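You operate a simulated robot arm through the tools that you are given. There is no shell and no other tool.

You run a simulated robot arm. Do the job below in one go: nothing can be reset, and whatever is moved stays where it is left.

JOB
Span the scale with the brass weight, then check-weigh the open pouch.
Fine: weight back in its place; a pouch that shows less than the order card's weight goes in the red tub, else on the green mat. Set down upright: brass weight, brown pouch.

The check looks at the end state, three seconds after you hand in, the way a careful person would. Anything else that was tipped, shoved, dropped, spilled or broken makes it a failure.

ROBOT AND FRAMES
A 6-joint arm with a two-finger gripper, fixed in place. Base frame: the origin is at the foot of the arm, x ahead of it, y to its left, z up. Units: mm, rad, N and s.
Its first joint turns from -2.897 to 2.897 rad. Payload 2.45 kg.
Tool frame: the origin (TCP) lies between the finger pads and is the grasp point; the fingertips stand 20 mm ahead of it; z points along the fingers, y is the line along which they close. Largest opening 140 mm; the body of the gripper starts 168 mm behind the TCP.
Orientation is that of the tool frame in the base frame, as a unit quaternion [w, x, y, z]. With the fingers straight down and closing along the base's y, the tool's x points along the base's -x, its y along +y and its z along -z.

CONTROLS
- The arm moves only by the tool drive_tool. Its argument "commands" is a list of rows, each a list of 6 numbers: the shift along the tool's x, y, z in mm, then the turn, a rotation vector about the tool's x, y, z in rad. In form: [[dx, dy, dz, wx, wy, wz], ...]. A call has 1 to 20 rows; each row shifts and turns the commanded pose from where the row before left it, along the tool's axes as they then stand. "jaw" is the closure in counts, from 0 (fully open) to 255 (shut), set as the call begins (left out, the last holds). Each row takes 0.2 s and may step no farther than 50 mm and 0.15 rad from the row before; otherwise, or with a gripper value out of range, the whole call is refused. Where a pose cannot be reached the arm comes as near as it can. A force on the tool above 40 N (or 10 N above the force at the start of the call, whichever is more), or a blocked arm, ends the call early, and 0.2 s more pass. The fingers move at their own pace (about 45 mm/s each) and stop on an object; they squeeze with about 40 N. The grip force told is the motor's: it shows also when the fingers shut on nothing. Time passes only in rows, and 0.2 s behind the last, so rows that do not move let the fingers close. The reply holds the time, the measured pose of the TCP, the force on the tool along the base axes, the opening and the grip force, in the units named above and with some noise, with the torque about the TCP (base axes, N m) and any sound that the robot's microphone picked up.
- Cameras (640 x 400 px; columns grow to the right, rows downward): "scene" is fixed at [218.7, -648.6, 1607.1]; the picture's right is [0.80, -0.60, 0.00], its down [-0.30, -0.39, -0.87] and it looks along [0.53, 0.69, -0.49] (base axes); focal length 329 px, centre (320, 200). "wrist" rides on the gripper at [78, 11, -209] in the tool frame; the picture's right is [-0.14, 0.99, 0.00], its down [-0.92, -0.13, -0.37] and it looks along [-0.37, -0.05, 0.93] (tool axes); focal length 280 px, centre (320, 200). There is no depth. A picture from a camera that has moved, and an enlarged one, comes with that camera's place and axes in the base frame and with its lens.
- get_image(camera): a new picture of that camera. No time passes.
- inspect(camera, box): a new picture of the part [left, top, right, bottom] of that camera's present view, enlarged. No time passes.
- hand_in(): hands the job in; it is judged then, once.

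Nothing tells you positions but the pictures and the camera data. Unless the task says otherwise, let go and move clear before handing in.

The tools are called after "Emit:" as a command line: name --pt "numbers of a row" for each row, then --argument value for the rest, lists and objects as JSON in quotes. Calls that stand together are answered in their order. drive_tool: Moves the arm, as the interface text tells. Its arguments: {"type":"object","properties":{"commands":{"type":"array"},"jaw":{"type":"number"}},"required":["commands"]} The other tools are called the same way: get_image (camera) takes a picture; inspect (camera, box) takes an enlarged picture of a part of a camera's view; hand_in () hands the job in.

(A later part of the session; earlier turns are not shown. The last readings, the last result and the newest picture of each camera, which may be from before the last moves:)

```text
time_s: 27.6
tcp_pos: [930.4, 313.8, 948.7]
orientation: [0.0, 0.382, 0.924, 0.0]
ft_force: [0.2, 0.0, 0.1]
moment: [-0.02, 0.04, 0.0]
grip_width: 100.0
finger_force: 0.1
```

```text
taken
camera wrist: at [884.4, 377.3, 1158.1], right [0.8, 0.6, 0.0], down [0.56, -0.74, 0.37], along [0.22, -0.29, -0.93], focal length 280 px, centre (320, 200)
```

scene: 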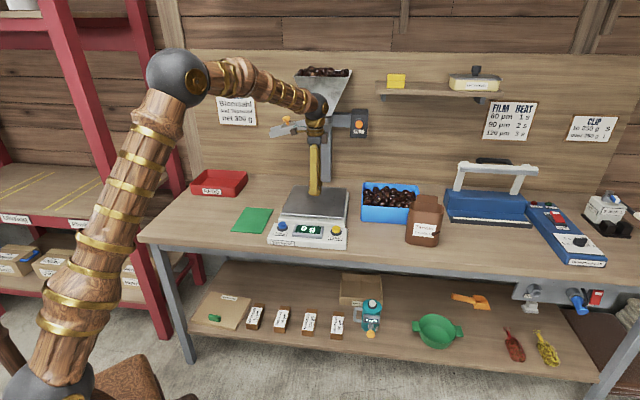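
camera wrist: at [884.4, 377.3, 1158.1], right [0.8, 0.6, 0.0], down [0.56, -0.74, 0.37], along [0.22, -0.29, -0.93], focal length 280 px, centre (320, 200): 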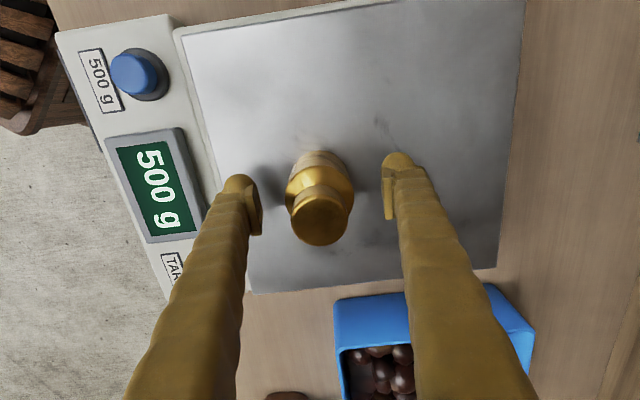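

The weight sits centred between the fingers at the same grip height as before. I'm closing on it, then lifting.

Emit:
drive_tool --pt "0 0 0 0 0 0" --pt "0 0 0 0 0 0" --pt "0 0 0 0 0 0" --pt "0 0 0 0 0 0" --pt "0 0 0 0 0 0" --jaw 255

Emit:
drive_tool --pt "0 0 -10 0 0 0" --pt "0 0 -20 0 0 0" --pt "0 0 -25 0 0 0" --pt "0 0 0 0 0 0"

Emit:
inspect --camera "scene" --box '[250, 140, 390, 250]'

Emit:
get_image --camera "wrist"

```text
time_s: 28.8
tcp_pos: [931.3, 313.2, 949.2]
orientation: [0.0, 0.383, 0.924, 0.0]
ft_force: [-0.7, -0.3, 0.6]
moment: [-0.03, 0.01, -0.07]
grip_width: 51.0
finger_force: 40.2
```

```text
time_s: 29.8
tcp_pos: [930.8, 313.8, 1004.1]
orientation: [0.0, 0.382, 0.924, 0.001]
ft_force: [0.1, -0.3, -5.0]
moment: [-0.02, -0.02, 0.0]
grip_width: 51.1
finger_force: 40.0
```

```text
3.64 times, centred on (320, 195) of scene
camera zoom: at [218.7, -648.6, 1607.1], right [0.8, -0.6, 0.0], down [-0.3, -0.39, -0.87], along [0.53, 0.69, -0.49], focal length 1196 px, centre (320, 218)
```

zoom: 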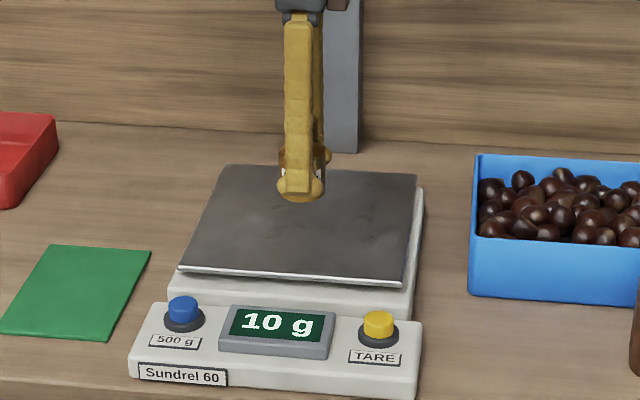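

```text
taken
camera wrist: at [884.5, 377.5, 1213.0], right [0.8, 0.6, 0.0], down [0.56, -0.74, 0.37], along [0.22, -0.29, -0.93], focal length 280 px, centre (320, 200)
```

wrist: 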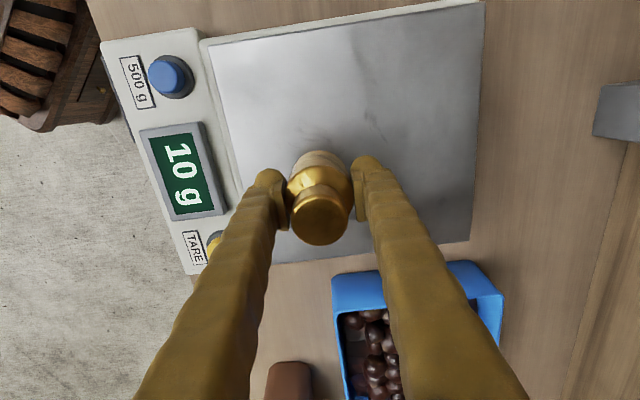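

The weight is lifted; the display was still settling at 10 g, so I'll recheck it. Now I carry the weight back over its home spot.

Emit:
drive_tool --pt "-33.26 -17.96 0 0 0 0" --pt "-33.26 -17.96 0 0 0 0" --pt "-33.26 -17.96 0 0 0 0" --pt "-33.26 -17.96 0 0 0 0" --pt "-33.26 -17.96 0 0 0 0" --pt "-33.26 -17.96 0 0 0 0" --pt "-33.26 -17.96 0 0 0 0" --pt "0 0 0 0 0 0" --pt "0 0 0 0 0 0"

Emit:
get_image --camera "wrist"

Emit:
inspect --camera "scene" --box '[250, 140, 450, 260]'

```text
time_s: 31.8
tcp_pos: [1005.2, 60.6, 1004.3]
orientation: [-0.001, 0.383, 0.924, 0.001]
ft_force: [0.7, -0.5, -5.6]
moment: [-0.04, -0.02, -0.06]
grip_width: 51.0
finger_force: 40.2
```

```text
taken
camera wrist: at [960.0, 123.5, 1213.0], right [0.8, 0.6, 0.0], down [0.56, -0.74, 0.37], along [0.22, -0.29, -0.93], focal length 280 px, centre (320, 200)
```

wrist: 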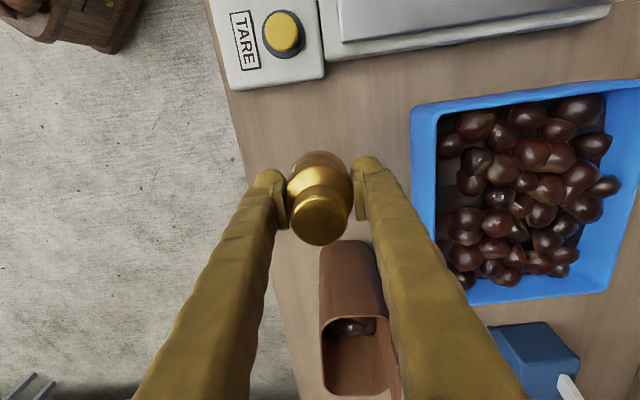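

```text
3.20 times, centred on (350, 200) of scene
camera zoom: at [218.7, -648.6, 1607.1], right [0.8, -0.6, 0.0], down [-0.3, -0.39, -0.87], along [0.53, 0.69, -0.49], focal length 1052 px, centre (224, 200)
```

zoom: 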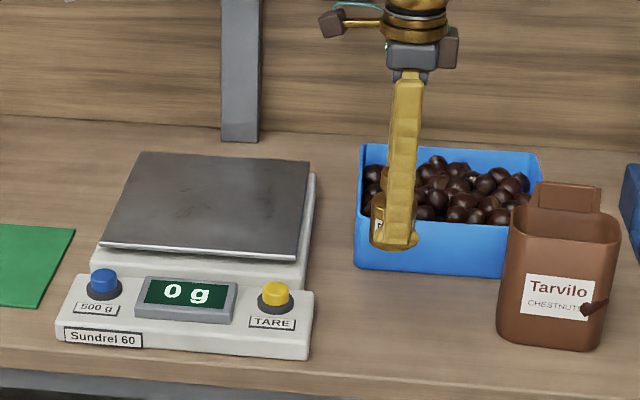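

The empty scale reads 0 g, and the view matches the one from when I first lifted the weight. I'm lowering it to just above the bench.

Emit:
drive_tool --pt "0 0 30 0 0 0" --pt "0 0 30 0 0 0" --pt "0 0 30 0 0 0" --pt "0 0 20 0 0 0" --pt "0 0 5 0 0 0" --pt "0 0 0 0 0 0"

Emit:
drive_tool --pt "0 0 1.5 0 0 0" --pt "0 0 1 0 0 0" --pt "0 0 0 0 0 0"

```text
time_s: 33.2
tcp_pos: [1006.9, 61.2, 889.4]
orientation: [0.0, 0.383, 0.924, 0.001]
ft_force: [0.3, 0.3, -5.1]
moment: [-0.02, 0.0, -0.01]
grip_width: 51.1
finger_force: 40.0
```

```text
time_s: 34.0
tcp_pos: [1006.4, 60.2, 887.0]
orientation: [0.0, 0.382, 0.924, 0.001]
ft_force: [0.0, -0.2, -4.6]
moment: [-0.02, -0.01, -0.02]
grip_width: 50.9
finger_force: 40.0
```

Emit:
drive_tool --pt "0 0 0.8 0 0 0" --pt "0 0 0.7 0 0 0" --pt "0 0 0 0 0 0"

```text
time_s: 34.8
tcp_pos: [1007.5, 61.2, 886.2]
orientation: [0.0, 0.383, 0.924, 0.0]
ft_force: [0.8, 0.2, -4.6]
moment: [0.02, 0.03, 0.0]
grip_width: 51.0
finger_force: 40.1
```

Emit:
drive_tool --pt "0 0 0.6 0 0 0" --pt "0 0 0.6 0 0 0" --pt "0 0 0 0 0 0"

```text
time_s: 35.6
tcp_pos: [1006.0, 60.6, 884.7]
orientation: [0.002, 0.383, 0.924, 0.001]
ft_force: [-4.6, -0.3, 11.6]
moment: [0.04, 0.26, -0.08]
grip_width: 51.1
finger_force: 39.8
```

The bench is touched. I back off half a millimetre to balance the load, then open the jaws.

Emit:
drive_tool --pt "0 0 -0.6 0 0 0" --pt "0 0 0 0 0 0" --pt "0 0 0 0 0 0"

Emit:
drive_tool --pt "0 0 0 0 0 0" --pt "0 0 0 0 0 0" --pt "0 0 0 0 0 0" --pt "0 0 0 0 0 0" --pt "0 0 0 0 0 0" --jaw 73

Emit:
get_image --camera "wrist"

```text
time_s: 36.4
tcp_pos: [1007.3, 60.5, 884.6]
orientation: [0.001, 0.383, 0.924, 0.0]
ft_force: [2.9, -1.7, 10.3]
moment: [-0.01, -0.04, -0.1]
grip_width: 50.8
finger_force: 40.3
```

```text
time_s: 37.6
tcp_pos: [1005.9, 60.0, 884.6]
orientation: [0.0, 0.383, 0.924, 0.0]
ft_force: [-0.8, 0.1, -0.4]
moment: [0.02, 0.02, -0.01]
grip_width: 100.2
finger_force: 0.0
```

```text
taken
camera wrist: at [959.8, 124.0, 1093.2], right [0.8, 0.6, 0.0], down [0.56, -0.74, 0.37], along [0.22, -0.29, -0.93], focal length 280 px, centre (320, 200)
```

wrist: 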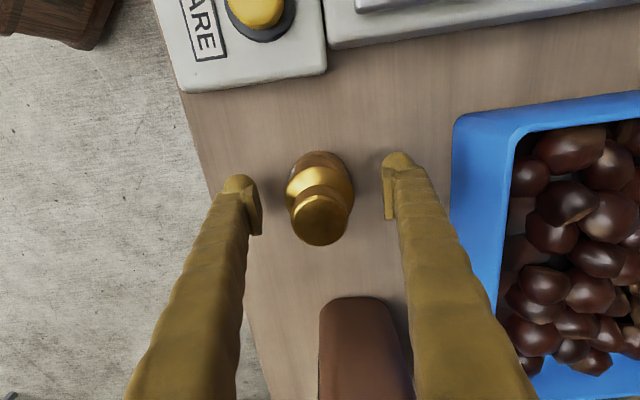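

The weight is back and standing upright. I'll rise clear and compare its position with the start.

Emit:
drive_tool --pt "0 0 -20 0 0 0" --pt "0 0 -40 0 0 0" --pt "0 0 -45 0 0 0" --pt "0 0 -45 0 0 0" --pt "0 0 -45 0 0 0" --pt "0 0 -45 0 0 0" --pt "0 0 0 0 0 0"

Emit:
get_image --camera "wrist"

Emit:
inspect --camera "scene" --box '[350, 205, 395, 250]'

Emit:
inspect --camera "scene" --box '[250, 170, 450, 260]'

```text
time_s: 39.2
tcp_pos: [1006.0, 62.1, 1124.2]
orientation: [0.0, 0.383, 0.924, 0.0]
ft_force: [0.1, -0.3, 0.3]
moment: [0.01, -0.02, 0.0]
grip_width: 99.7
finger_force: 0.2
```

```text
taken
camera wrist: at [959.7, 125.0, 1333.2], right [0.8, 0.6, 0.0], down [0.56, -0.74, 0.37], along [0.22, -0.29, -0.93], focal length 280 px, centre (320, 200)
```

wrist: 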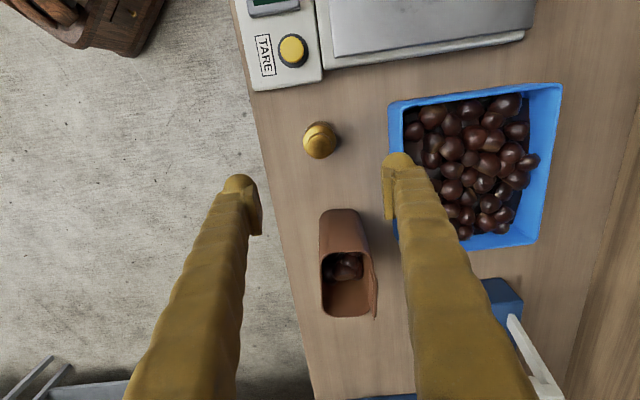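

```text
8.89 times, centred on (372, 228) of scene
camera zoom: at [218.7, -648.6, 1607.1], right [0.8, -0.6, 0.0], down [-0.3, -0.39, -0.87], along [0.53, 0.69, -0.49], focal length 2923 px, centre (-147, -44)
```

zoom: 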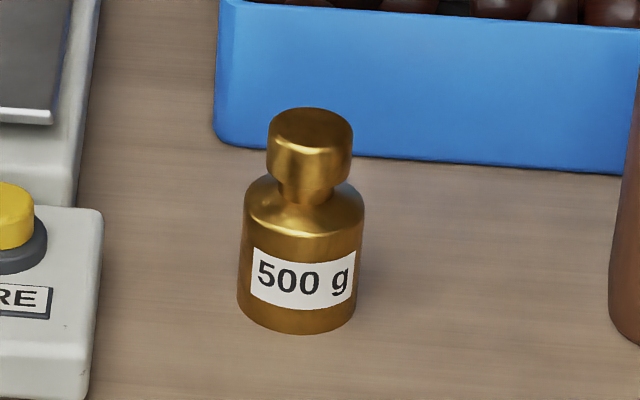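

```text
3.20 times, centred on (350, 215) of scene
camera zoom: at [218.7, -648.6, 1607.1], right [0.8, -0.6, 0.0], down [-0.3, -0.39, -0.87], along [0.53, 0.69, -0.49], focal length 1052 px, centre (224, 152)
```

zoom: 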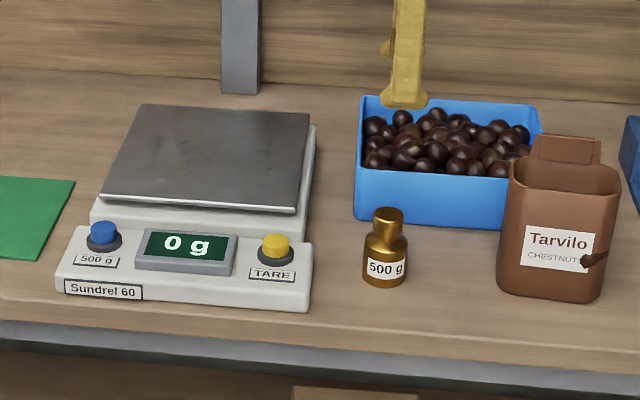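

The weight stands within about a millimetre of where it started, and the scale reads 0 g. Next I'll study the pouch closely, in particular the dark mark beside its label.

Emit:
inspect --camera "scene" --box '[400, 185, 450, 250]'

Emit:
inspect --camera "wrist" --box '[290, 190, 410, 340]'

```text
6.15 times, centred on (425, 218) of scene
camera zoom: at [218.7, -648.6, 1607.1], right [0.8, -0.6, 0.0], down [-0.3, -0.39, -0.87], along [0.53, 0.69, -0.49], focal length 2024 px, centre (-326, 92)
```

zoom: 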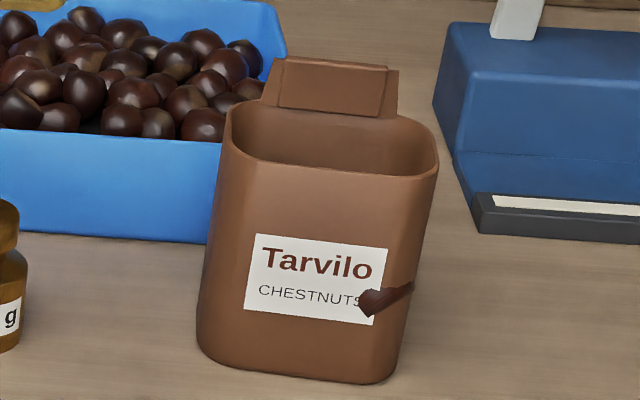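

```text
2.67 times, centred on (350, 265) of wrist
camera zoom: at [959.7, 125.0, 1333.2], right [0.8, 0.6, 0.0], down [0.56, -0.74, 0.37], along [0.22, -0.29, -0.93], focal length 748 px, centre (240, 27)
```

zoom: 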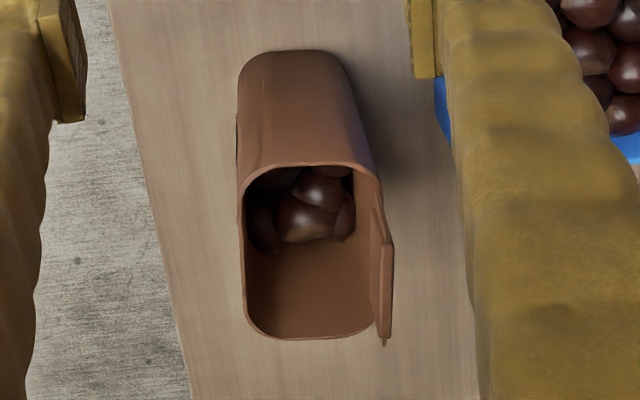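

The pouch measures about 115 × 74 mm and about 145 mm tall, centred near p 866, q 766 with its rim at z≈995. A flap rises from its back wall. I'll grip the two narrow side walls just below the rim, so I turn the tool 90° anticlockwise here and open fully.

Emit:
drive_tool --pt "0 0 0 0 0 -0.1428" --pt "0 0 0 0 0 -0.1428" --pt "0 0 0 0 0 -0.1428" --pt "0 0 0 0 0 -0.1428" --pt "0 0 0 0 0 -0.1428" --pt "0 0 0 0 0 -0.1428" --pt "0 0 0 0 0 -0.1428" --pt "0 0 0 0 0 -0.1428" --pt "0 0 0 0 0 -0.1428" --pt "0 0 0 0 0 -0.1428" --pt "0 0 0 0 0 -0.1428" --pt "0 0 0 0 0 0" --jaw 0

Emit:
get_image --camera "wrist"

Emit:
get_image --camera "scene"

```text
time_s: 41.8
tcp_pos: [1006.0, 61.4, 1124.1]
orientation: [-0.001, -0.384, 0.923, -0.001]
ft_force: [-0.2, 1.2, 0.1]
moment: [0.01, 0.0, 0.0]
grip_width: 140.0
finger_force: 0.0
```

```text
taken
camera wrist: at [944.5, 13.3, 1333.4], right [-0.6, 0.8, 0.0], down [0.74, 0.56, 0.37], along [0.29, 0.22, -0.93], focal length 280 px, centre (320, 200)
```

wrist: 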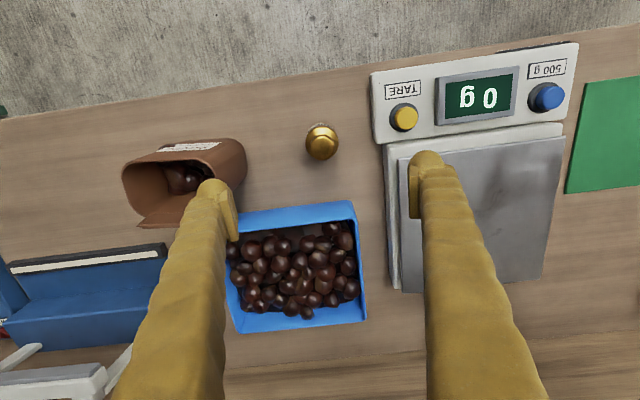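

```text
taken
```

scene: 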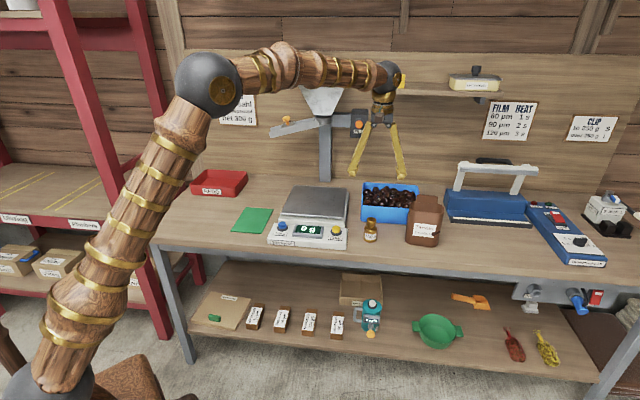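

The tool is now turned so it closes across the pouch's width. I'll move toward the pouch at a safe height and see how well the arm reaches.

Emit:
drive_tool --pt "-2.2 -39.6 5 0 0 0" --pt "-2.2 -39.6 5 0 0 0" --pt "-2.2 -39.6 5 0 0 0" --pt "-2.2 -39.6 5 0 0 0" --pt "-2.2 -39.6 5 0 0 0" --pt "0 0 0 0 0 0" --pt "0 0 0 0 0 0"

Emit:
get_image --camera "wrist"

Emit:
get_image --camera "scene"

```text
time_s: 43.4
tcp_pos: [1154.6, -72.7, 1100.0]
orientation: [-0.001, -0.382, 0.924, 0.0]
ft_force: [0.6, -0.4, -1.1]
moment: [0.0, 0.02, -0.02]
grip_width: 140.1
finger_force: 0.1
```

```text
taken
camera wrist: at [1093.2, -119.1, 1307.4], right [-0.6, 0.8, 0.0], down [0.74, 0.56, 0.37], along [0.29, 0.22, -0.93], focal length 280 px, centre (320, 200)
```

wrist: 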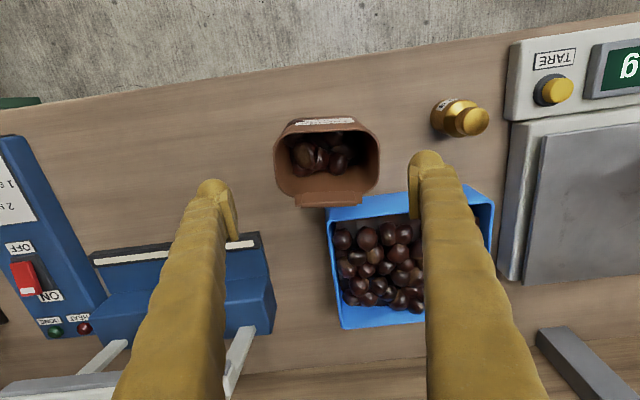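

```text
taken
```

scene: 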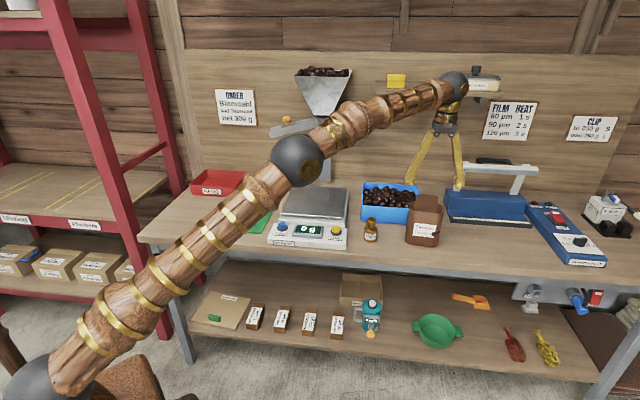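

The arm reaches the pouch with the tool still vertical. I'll enlarge the pouch from above to centre on it.

Emit:
inspect --camera "wrist" --box '[250, 100, 410, 220]'

Emit:
inspect --camera "scene" --box '[390, 70, 490, 250]'

```text
3.33 times, centred on (330, 160) of wrist
camera zoom: at [1093.2, -119.1, 1307.4], right [-0.6, 0.8, 0.0], down [0.74, 0.56, 0.37], along [0.29, 0.22, -0.93], focal length 935 px, centre (287, 333)
```

zoom: 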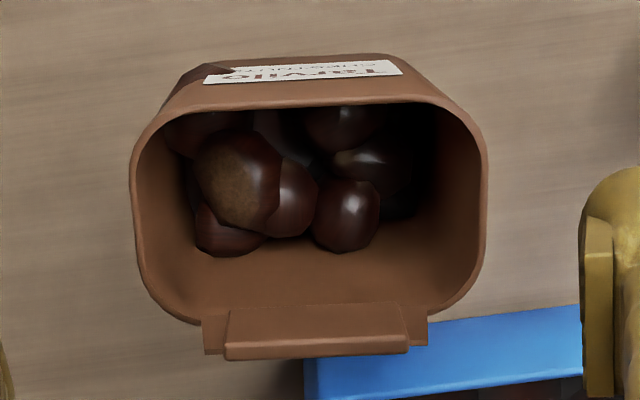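

```text
2.22 times, centred on (440, 160) of scene
camera zoom: at [218.7, -648.6, 1607.1], right [0.8, -0.6, 0.0], down [-0.3, -0.39, -0.87], along [0.53, 0.69, -0.49], focal length 731 px, centre (53, 289)
```

zoom: 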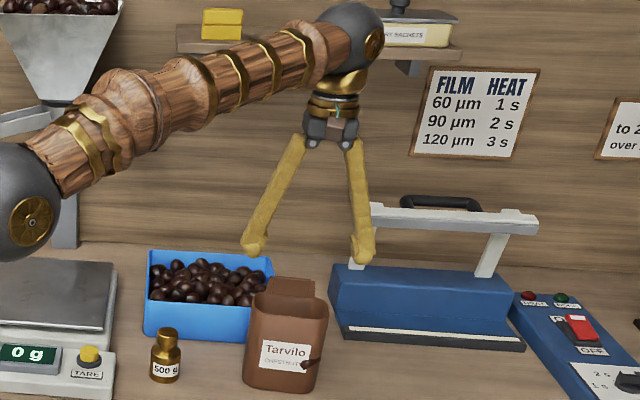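

The pouch is turned about 5.6° from the bench line and centred near p 861, q 766. I'll shift 7 mm, turn the tool to match, and check again.

Emit:
drive_tool --pt "0 7 10 0 0 0" --pt "0 0 10 0 0 0.098" --pt "0 0 0 0 0 0" --pt "0 0 0 0 0 0"

Emit:
get_image --camera "wrist"

Emit:
inspect --camera "wrist" --box '[240, 100, 400, 220]'

Emit:
inspect --camera "scene" --box '[390, 100, 490, 250]'

```text
time_s: 44.4
tcp_pos: [1149.6, -66.8, 1080.1]
orientation: [0.0, -0.336, 0.942, 0.0]
ft_force: [1.1, 0.0, 1.0]
moment: [0.03, -0.01, -0.02]
grip_width: 140.1
finger_force: 0.1
```

```text
taken
camera wrist: at [1083.2, -107.4, 1287.8], right [-0.52, 0.85, 0.0], down [0.79, 0.48, 0.37], along [0.31, 0.19, -0.93], focal length 280 px, centre (320, 200)
```

wrist: 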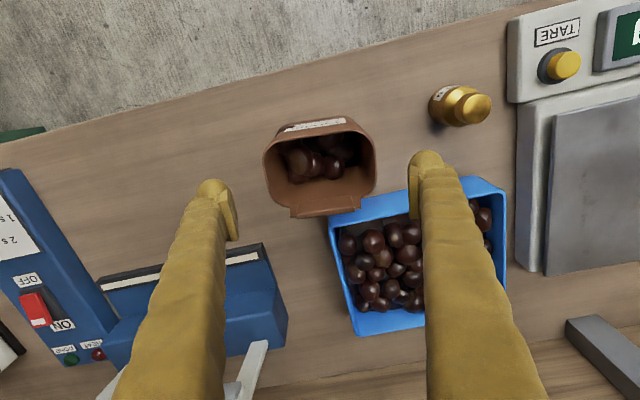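

```text
3.33 times, centred on (320, 160) of wrist
camera zoom: at [1083.2, -107.4, 1287.8], right [-0.52, 0.85, 0.0], down [0.79, 0.48, 0.37], along [0.31, 0.19, -0.93], focal length 935 px, centre (320, 333)
```

zoom: 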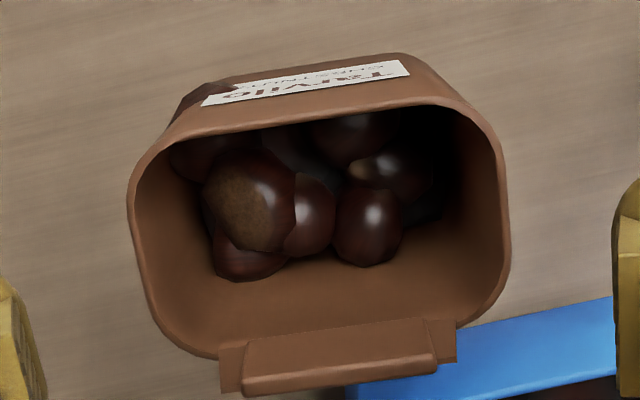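

```text
2.67 times, centred on (440, 175) of scene
camera zoom: at [218.7, -648.6, 1607.1], right [0.8, -0.6, 0.0], down [-0.3, -0.39, -0.87], along [0.53, 0.69, -0.49], focal length 877 px, centre (0, 267)
```

zoom: 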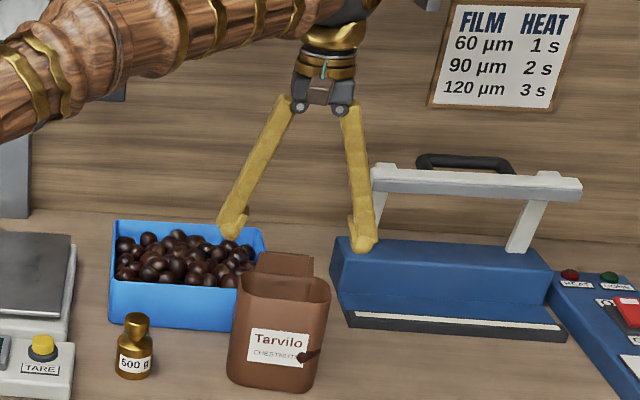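

The pouch is now square to the fingers and centred between them. I'll shift 2 mm back and descend part-way, so the tips just pass the rim, then check.

Emit:
drive_tool --pt "-2 0 25 0 0 0" --pt "0 0 25 0 0 0" --pt "0 0 15 0 0 0" --pt "0 0 0 0 0 0"

Emit:
get_image --camera "wrist"

Emit:
inspect --camera "scene" --box '[390, 130, 480, 250]'

```text
time_s: 45.4
tcp_pos: [1151.1, -66.3, 1014.7]
orientation: [0.0, -0.337, 0.942, 0.0]
ft_force: [-0.6, 0.0, 0.8]
moment: [0.02, 0.01, -0.01]
grip_width: 139.7
finger_force: 0.1
```

```text
taken
camera wrist: at [1084.2, -106.8, 1223.0], right [-0.52, 0.85, 0.0], down [0.79, 0.49, 0.37], along [0.31, 0.19, -0.93], focal length 280 px, centre (320, 200)
```

wrist: 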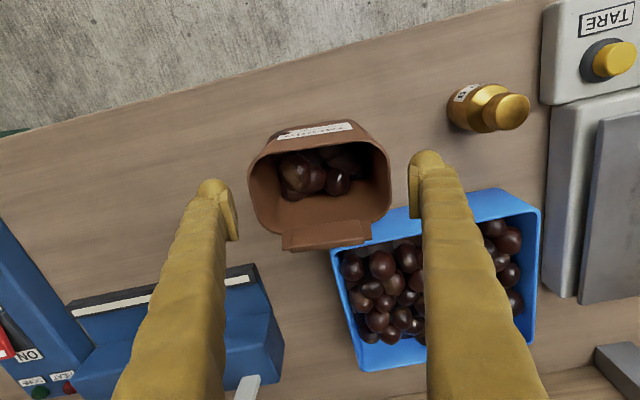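

```text
3.33 times, centred on (435, 190) of scene
camera zoom: at [218.7, -648.6, 1607.1], right [0.8, -0.6, 0.0], down [-0.3, -0.39, -0.87], along [0.53, 0.69, -0.49], focal length 1096 px, centre (-63, 233)
```

zoom: 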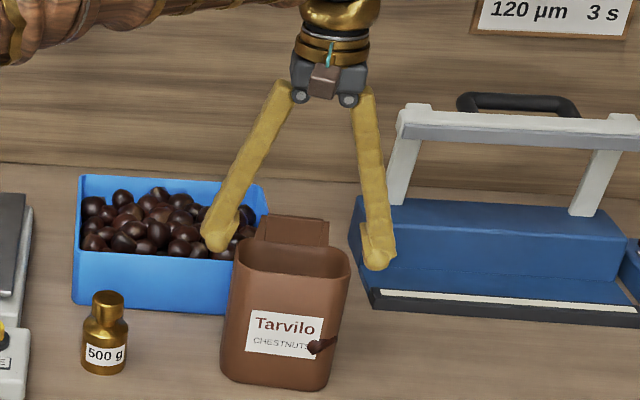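

Both fingers have even clearance on the pouch's sides. I'm continuing down to z≈982, about 20 mm below the rim.

Emit:
drive_tool --pt "0 0 12 0 0 0" --pt "0 0 12 0 0 0" --pt "0 0 8 0 0 0" --pt "0 0 0 0 0 0"

Emit:
get_image --camera "wrist"

Emit:
inspect --camera "scene" --box '[390, 150, 460, 250]'

```text
time_s: 46.4
tcp_pos: [1149.7, -65.4, 983.5]
orientation: [0.001, -0.337, 0.941, 0.0]
ft_force: [0.1, -0.5, 0.3]
moment: [0.0, 0.01, -0.04]
grip_width: 140.3
finger_force: 0.1
```

```text
taken
camera wrist: at [1084.6, -106.0, 1191.3], right [-0.52, 0.85, 0.0], down [0.79, 0.49, 0.37], along [0.31, 0.19, -0.93], focal length 280 px, centre (320, 200)
```

wrist: 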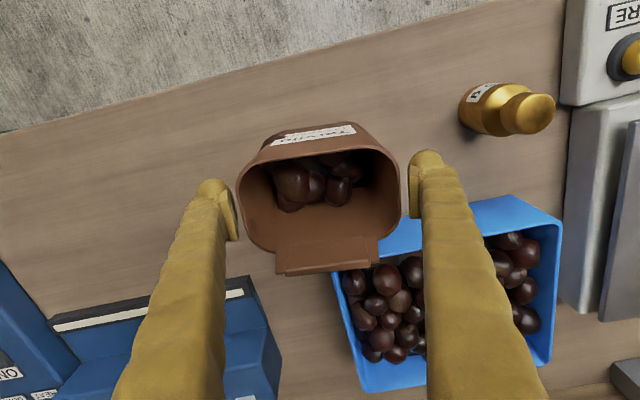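

```text
4.00 times, centred on (425, 200) of scene
camera zoom: at [218.7, -648.6, 1607.1], right [0.8, -0.6, 0.0], down [-0.3, -0.39, -0.87], along [0.53, 0.69, -0.49], focal length 1316 px, centre (-100, 200)
```

zoom: 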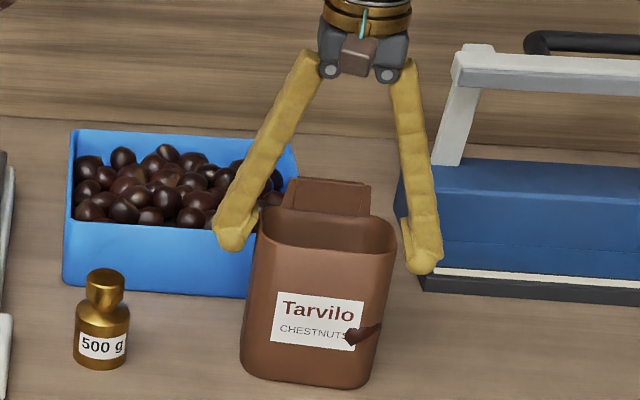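

The pads overlap the side walls well. I'll close gradually, starting with a modest closure, and watch the grip force.

Emit:
drive_tool --pt "0 0 0 0 0 0" --pt "0 0 0 0 0 0" --pt "0 0 0 0 0 0" --pt "0 0 0 0 0 0" --jaw 50

Emit:
get_image --camera "wrist"

Emit:
inspect --camera "scene" --box '[390, 150, 460, 250]'

```text
time_s: 47.4
tcp_pos: [1150.3, -64.2, 982.7]
orientation: [0.0, -0.337, 0.941, 0.0]
ft_force: [0.4, -0.3, 0.7]
moment: [-0.08, -0.03, 0.06]
grip_width: 127.5
finger_force: 39.7
```

```text
taken
camera wrist: at [1084.6, -106.1, 1191.5], right [-0.52, 0.85, 0.0], down [0.79, 0.49, 0.37], along [0.32, 0.19, -0.93], focal length 280 px, centre (320, 200)
```

wrist: 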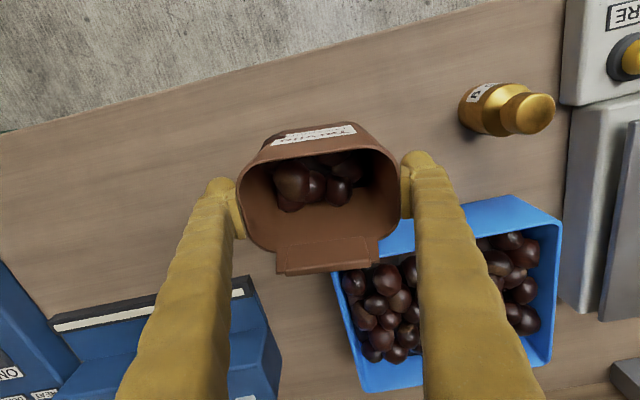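

```text
4.00 times, centred on (425, 200) of scene
camera zoom: at [218.7, -648.6, 1607.1], right [0.8, -0.6, 0.0], down [-0.3, -0.39, -0.87], along [0.53, 0.69, -0.49], focal length 1316 px, centre (-100, 200)
```

zoom: 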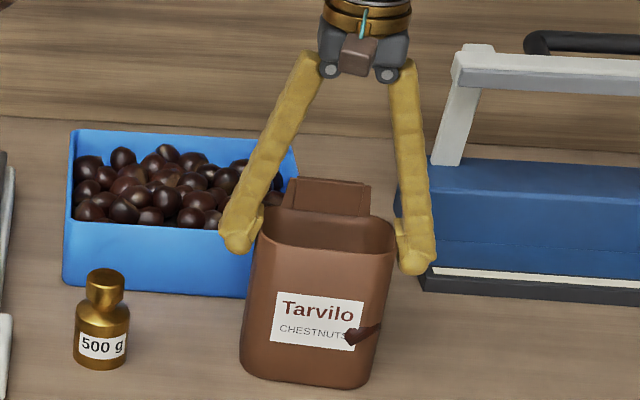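

The fingers have closed on the pouch's side walls at 127.5 mm with the normal grip force. I'll lift it slowly by a small amount and check that it comes up level.

Emit:
drive_tool --pt "0 0 -4 0 0 0" --pt "0 0 -5 0 0 0" --pt "0 0 -6 0 0 0" --pt "0 0 0 0 0 0"

Emit:
get_image --camera "wrist"

Emit:
inspect --camera "scene" --box '[390, 150, 460, 250]'

```text
time_s: 48.4
tcp_pos: [1149.8, -64.9, 998.5]
orientation: [0.0, -0.337, 0.942, 0.0]
ft_force: [0.6, 0.2, -2.8]
moment: [0.02, 0.05, -0.06]
grip_width: 127.6
finger_force: 40.3
```

```text
taken
camera wrist: at [1084.0, -106.2, 1206.3], right [-0.52, 0.85, 0.0], down [0.79, 0.49, 0.37], along [0.31, 0.19, -0.93], focal length 280 px, centre (320, 200)
```

wrist: 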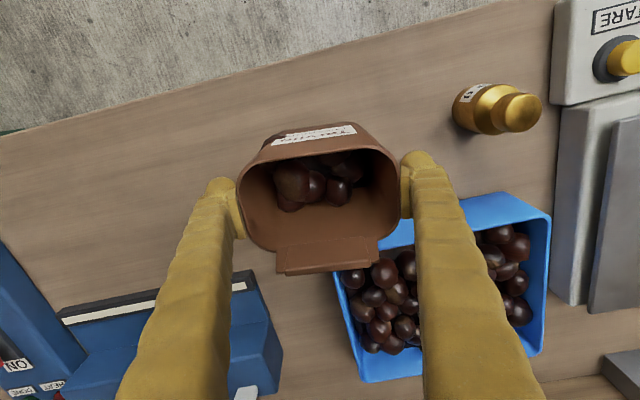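

```text
4.00 times, centred on (425, 200) of scene
camera zoom: at [218.7, -648.6, 1607.1], right [0.8, -0.6, 0.0], down [-0.3, -0.39, -0.87], along [0.53, 0.69, -0.49], focal length 1316 px, centre (-100, 200)
```

zoom: 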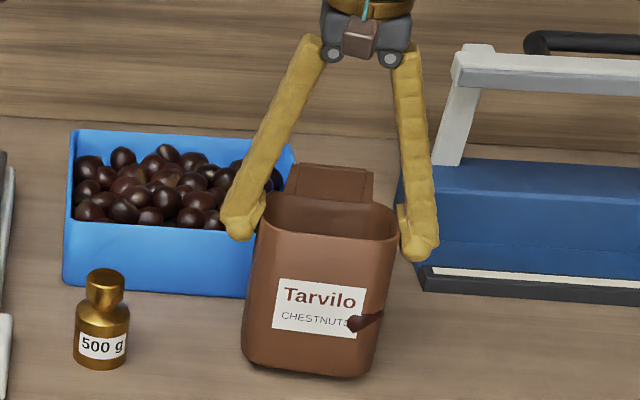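

The pouch comes up level with about 2.8–3 N of load. I'll raise it to z≈1100 so it clears the weight, the box and the scale.

Emit:
drive_tool --pt "0 0 -10 0 0 0" --pt "0 0 -15 0 0 0" --pt "0 0 -20 0 0 0" --pt "0 0 -20 0 0 0" --pt "0 0 -20 0 0 0" --pt "0 0 -12 0 0 0" --pt "0 0 -5 0 0 0" --pt "0 0 0 0 0 0"

Emit:
get_image --camera "wrist"

Emit:
get_image --camera "scene"

```text
time_s: 50.2
tcp_pos: [1151.2, -65.3, 1101.0]
orientation: [0.001, -0.337, 0.941, 0.0]
ft_force: [-0.3, 0.6, -2.4]
moment: [0.0, -0.03, 0.01]
grip_width: 127.0
finger_force: 39.8
```

```text
taken
camera wrist: at [1084.6, -106.6, 1309.1], right [-0.52, 0.85, 0.0], down [0.79, 0.49, 0.37], along [0.31, 0.19, -0.93], focal length 280 px, centre (320, 200)
```

wrist: 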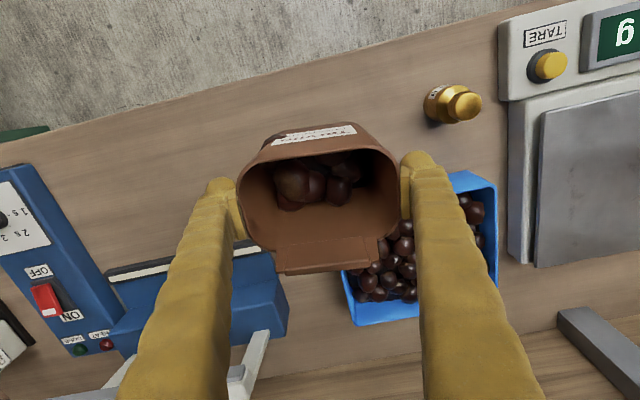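

```text
taken
```

scene: 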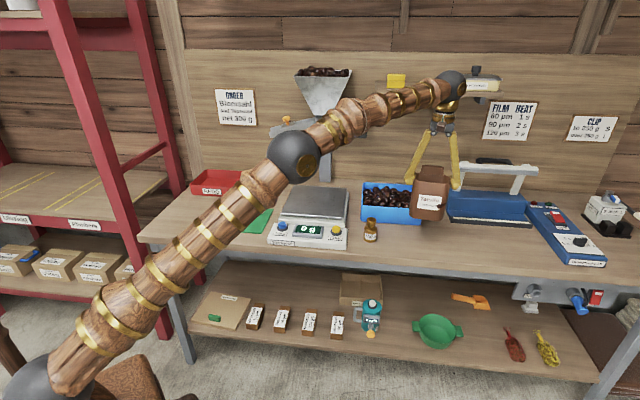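

The pouch is held level and the scale is still at 0 g. Next I carry it smoothly over the pan to about p 436, q 900, rising slightly on the way.

Emit:
drive_tool --pt "-1 8 0 0 0 0" --pt "-2 16 -2 0 0 0" --pt "-3.5 24 -3 0 0 0" --pt "-5 26 -3 0 0 0" --pt "-5 26 -3 0 0 0" --pt "-5 26 -3 0 0 0" --pt "-5 26 -3 0 0 0" --pt "-5 26 -3 0 0 0" --pt "-5 26 -3 0 0 0" --pt "-5 26 -3 0 0 0" --pt "-5.5 26 0 0 0 0" --pt "-6 26 0 0 0 0" --pt "-6 26 0 0 0 0" --pt "-6 26 0 0 0 0" --pt "-6 26 0 0 0 0" --pt "-6 26 0 0 0 0" --pt "-6 24 0 0 0 0" --pt "-5 16 0 0 0 0" --pt "-3 8.7 0 0 0 0" --pt "0 0 0 0 0 0"

Emit:
get_image --camera "wrist"

Emit:
get_image --camera "scene"

```text
time_s: 54.4
tcp_pos: [945.4, 328.9, 1125.3]
orientation: [0.0, -0.337, 0.942, 0.0]
ft_force: [0.1, 0.8, -2.8]
moment: [0.02, -0.03, -0.02]
grip_width: 126.7
finger_force: 40.0
```

```text
taken
camera wrist: at [879.0, 287.7, 1334.1], right [-0.52, 0.85, 0.0], down [0.79, 0.49, 0.37], along [0.32, 0.19, -0.93], focal length 280 px, centre (320, 200)
```

wrist: 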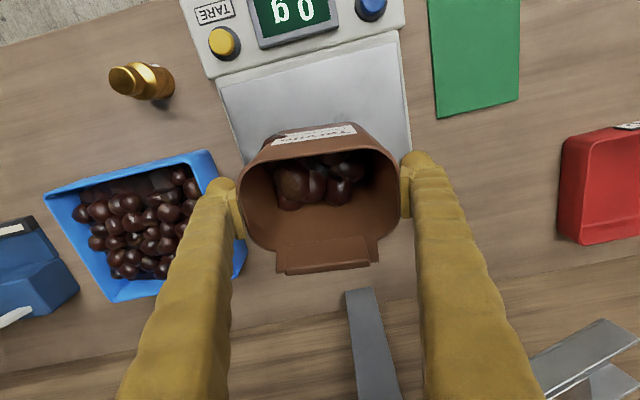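

```text
taken
```

scene: 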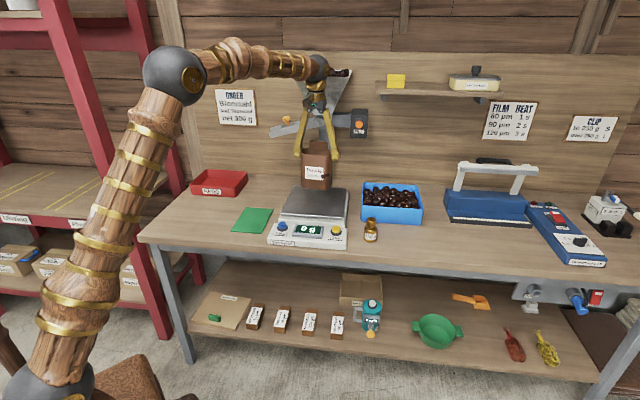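

The pouch is over the pan. I'm lowering it to just above the expected contact height (TCP z≈1047).

Emit:
drive_tool --pt "0 0 10 0 0 0" --pt "0 0 18 0 0 0" --pt "0 0 18 0 0 0" --pt "0 0 12 0 0 0" --pt "0 0 8 0 0 0" --pt "0 0 4 0 0 0" --pt "0 0 0 0 0 0"

Emit:
inspect --camera "scene" --box '[260, 130, 370, 250]'

```text
time_s: 56.0
tcp_pos: [945.6, 329.1, 1056.2]
orientation: [0.0, -0.337, 0.941, 0.0]
ft_force: [0.3, -0.5, -2.9]
moment: [-0.01, 0.01, -0.02]
grip_width: 126.6
finger_force: 39.7
```

```text
3.33 times, centred on (315, 190) of scene
camera zoom: at [218.7, -648.6, 1607.1], right [0.8, -0.6, 0.0], down [-0.3, -0.39, -0.87], along [0.53, 0.69, -0.49], focal length 1096 px, centre (337, 233)
```

zoom: 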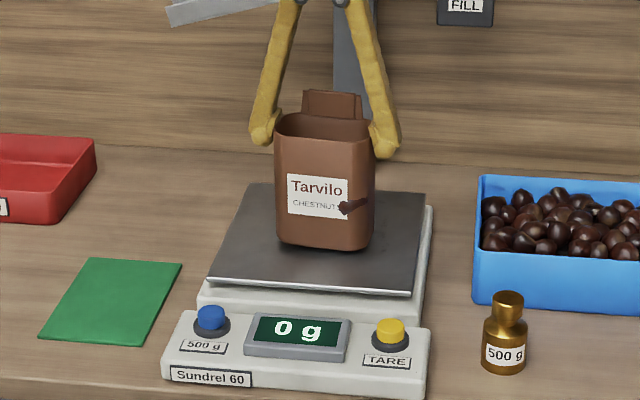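

Emit:
drive_tool --pt "0 0 2 0 0 0" --pt "0 0 2 0 0 0" --pt "0 0 2 0 0 0" --pt "0 0 0 0 0 0"

Emit:
drive_tool --pt "0 0 1 0 0 0" --pt "0 0 1 0 0 0" --pt "0 0 0 0 0 0"

Emit:
inspect --camera "scene" --box '[260, 150, 370, 250]'

```text
time_s: 57.0
tcp_pos: [945.5, 329.0, 1049.8]
orientation: [0.0, -0.336, 0.942, 0.0]
ft_force: [-0.2, -0.2, -3.1]
moment: [-0.03, -0.01, 0.01]
grip_width: 126.3
finger_force: 40.1
```

```text
time_s: 57.8
tcp_pos: [944.7, 328.4, 1049.9]
orientation: [0.001, -0.337, 0.942, -0.001]
ft_force: [-2.9, -4.1, 22.3]
moment: [0.17, 0.28, -0.03]
grip_width: 126.5
finger_force: 39.4
```

```text
4.00 times, centred on (315, 200) of scene
camera zoom: at [218.7, -648.6, 1607.1], right [0.8, -0.6, 0.0], down [-0.3, -0.39, -0.87], along [0.53, 0.69, -0.49], focal length 1316 px, centre (340, 200)
```

zoom: 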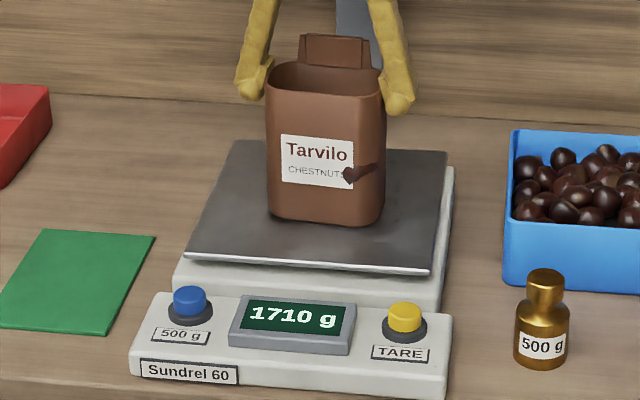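

Contact is made. I'll back off about 1.2 mm so the load is balanced before letting go.

Emit:
drive_tool --pt "0 0 -0.7 0 0 0" --pt "0 0 -0.5 0 0 0" --pt "0 0 0 0 0 0" --pt "0 0 0 0 0 0"

Emit:
inspect --camera "scene" --box '[260, 150, 370, 250]'

```text
time_s: 58.8
tcp_pos: [944.8, 328.7, 1049.1]
orientation: [0.001, -0.337, 0.941, 0.0]
ft_force: [0.0, 0.7, 25.4]
moment: [-0.32, 0.21, 0.09]
grip_width: 126.3
finger_force: 40.1
```

```text
4.00 times, centred on (315, 200) of scene
camera zoom: at [218.7, -648.6, 1607.1], right [0.8, -0.6, 0.0], down [-0.3, -0.39, -0.87], along [0.53, 0.69, -0.49], focal length 1316 px, centre (340, 200)
```

zoom: 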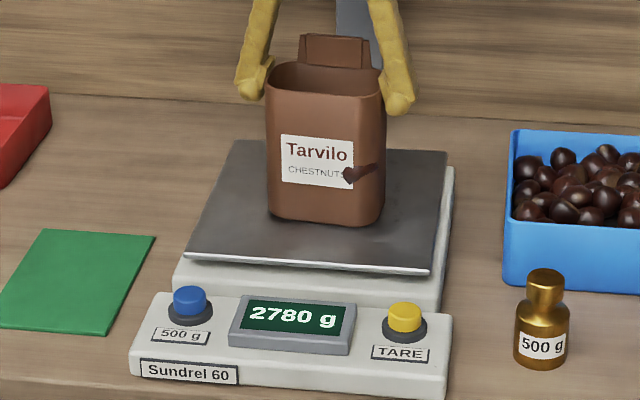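

Emit:
drive_tool --pt "0 0 -0.6 0 0 0" --pt "0 0 -0.4 0 0 0" --pt "0 0 0 0 0 0" --pt "0 0 0 0 0 0"

Emit:
inspect --camera "scene" --box '[260, 150, 370, 250]'

```text
time_s: 59.8
tcp_pos: [944.4, 328.9, 1049.3]
orientation: [0.0, -0.337, 0.942, 0.0]
ft_force: [4.3, 4.0, 11.2]
moment: [0.08, -0.26, 0.04]
grip_width: 126.4
finger_force: 39.7
```

```text
4.00 times, centred on (315, 200) of scene
camera zoom: at [218.7, -648.6, 1607.1], right [0.8, -0.6, 0.0], down [-0.3, -0.39, -0.87], along [0.53, 0.69, -0.49], focal length 1316 px, centre (340, 200)
```

zoom: 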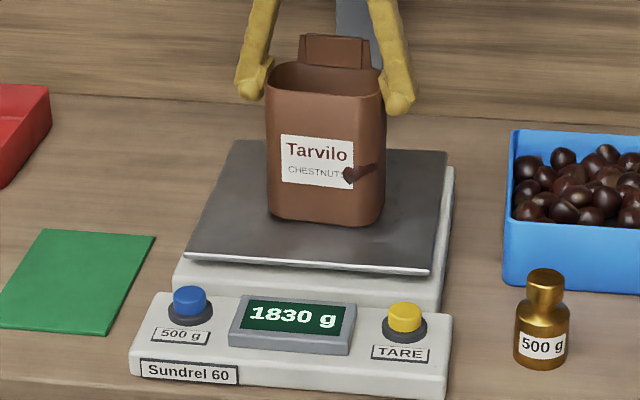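

Emit:
drive_tool --pt "0 0 -0.5 0 0 0" --pt "0 0 0 0 0 0" --pt "0 0 0 0 0 0"

```text
time_s: 60.6
tcp_pos: [945.0, 328.6, 1049.2]
orientation: [0.0, -0.337, 0.942, 0.0]
ft_force: [-0.1, -0.2, -0.4]
moment: [-0.14, -0.02, -0.01]
grip_width: 126.4
finger_force: 39.7
```

The force is almost zero now. I'll open the jaws to release the pouch onto the pan.

Emit:
drive_tool --pt "0 0 0 0 0 0" --pt "0 0 0 0 0 0" --pt "0 0 0 0 0 0" --pt "0 0 0 0 0 0" --jaw 0

Emit:
get_image --camera "wrist"

Emit:
inspect --camera "scene" --box '[260, 150, 370, 250]'

```text
time_s: 61.6
tcp_pos: [945.4, 328.0, 1049.9]
orientation: [0.0, -0.337, 0.942, -0.001]
ft_force: [-0.2, -0.5, 0.1]
moment: [0.01, -0.02, 0.01]
grip_width: 140.1
finger_force: 0.1
```

```text
taken
camera wrist: at [878.7, 287.5, 1258.8], right [-0.52, 0.85, 0.0], down [0.79, 0.49, 0.37], along [0.32, 0.19, -0.93], focal length 280 px, centre (320, 200)
```

wrist: 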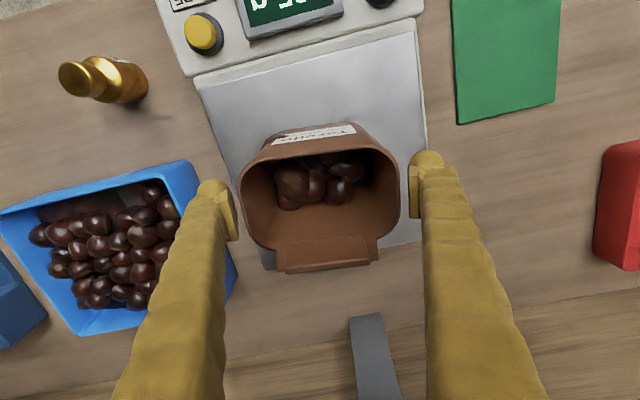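

```text
4.00 times, centred on (315, 200) of scene
camera zoom: at [218.7, -648.6, 1607.1], right [0.8, -0.6, 0.0], down [-0.3, -0.39, -0.87], along [0.53, 0.69, -0.49], focal length 1316 px, centre (340, 200)
```

zoom: 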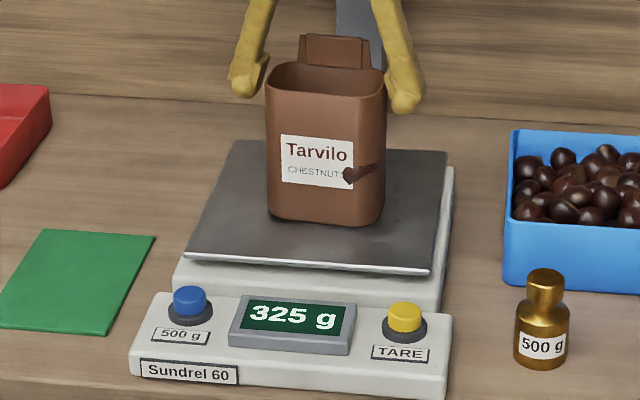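

It's released, but the display may still be settling from the lag I saw earlier. I'll wait a second before reading it.

Emit:
drive_tool --pt "0 0 0 0 0 0" --pt "0 0 0 0 0 0" --pt "0 0 0 0 0 0" --pt "0 0 0 0 0 0" --pt "0 0 0 0 0 0" --pt "0 0 0 0 0 0"

Emit:
inspect --camera "scene" --box '[280, 200, 360, 250]'

```text
time_s: 63.0
tcp_pos: [944.3, 328.3, 1049.3]
orientation: [-0.001, -0.337, 0.942, 0.001]
ft_force: [-0.1, -0.1, -0.1]
moment: [-0.01, -0.01, -0.02]
grip_width: 140.2
finger_force: 0.0
```

```text
8.00 times, centred on (320, 225) of scene
camera zoom: at [218.7, -648.6, 1607.1], right [0.8, -0.6, 0.0], down [-0.3, -0.39, -0.87], along [0.53, 0.69, -0.49], focal length 2631 px, centre (320, 0)
```

zoom: 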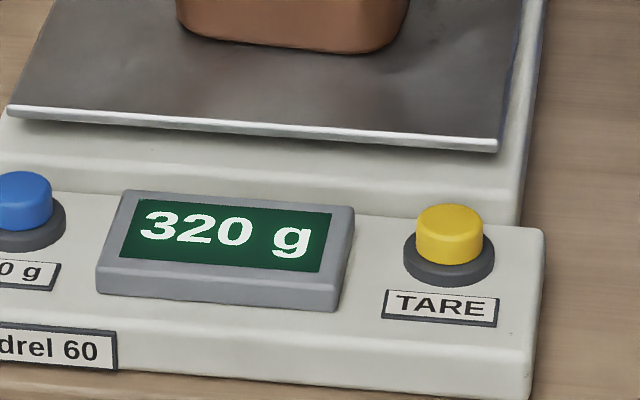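

It shows 320 g. To be sure it's stable and nothing is touching the pouch, I'll raise the gripper clear, wait, and read again.

Emit:
drive_tool --pt "0 0 -8 0 0 0" --pt "0 0 -15 0 0 0" --pt "0 0 -25 0 0 0" --pt "0 0 -30 0 0 0" --pt "0 0 0 0 0 0" --pt "0 0 0 0 0 0" --pt "0 0 0 0 0 0" --pt "0 0 0 0 0 0" --pt "0 0 0 0 0 0" --pt "0 0 0 0 0 0"

Emit:
inspect --camera "scene" --box '[260, 150, 370, 250]'

Emit:
get_image --camera "wrist"

```text
time_s: 65.2
tcp_pos: [945.7, 328.7, 1128.3]
orientation: [0.0, -0.338, 0.941, 0.0]
ft_force: [-0.2, 0.5, -0.5]
moment: [0.0, -0.01, -0.03]
grip_width: 140.0
finger_force: 0.1
```

```text
4.00 times, centred on (315, 200) of scene
camera zoom: at [218.7, -648.6, 1607.1], right [0.8, -0.6, 0.0], down [-0.3, -0.39, -0.87], along [0.53, 0.69, -0.49], focal length 1316 px, centre (340, 200)
```

zoom: 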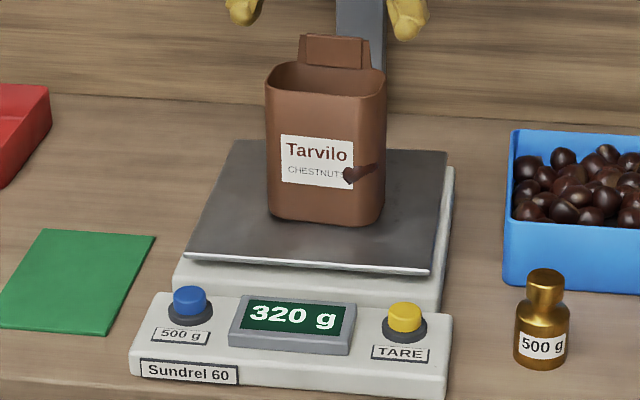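

```text
taken
camera wrist: at [880.0, 287.6, 1337.1], right [-0.52, 0.85, 0.0], down [0.79, 0.49, 0.37], along [0.32, 0.19, -0.93], focal length 280 px, centre (320, 200)
```

wrist: 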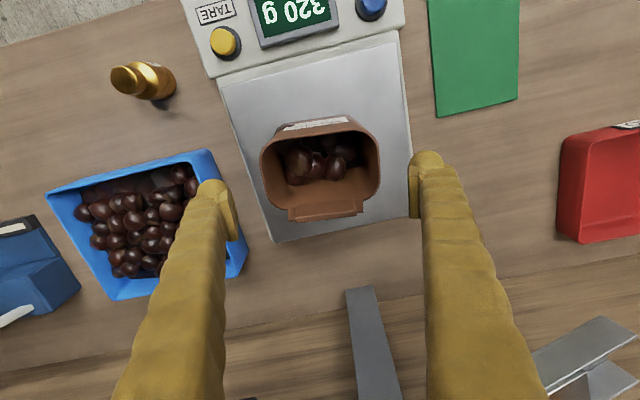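

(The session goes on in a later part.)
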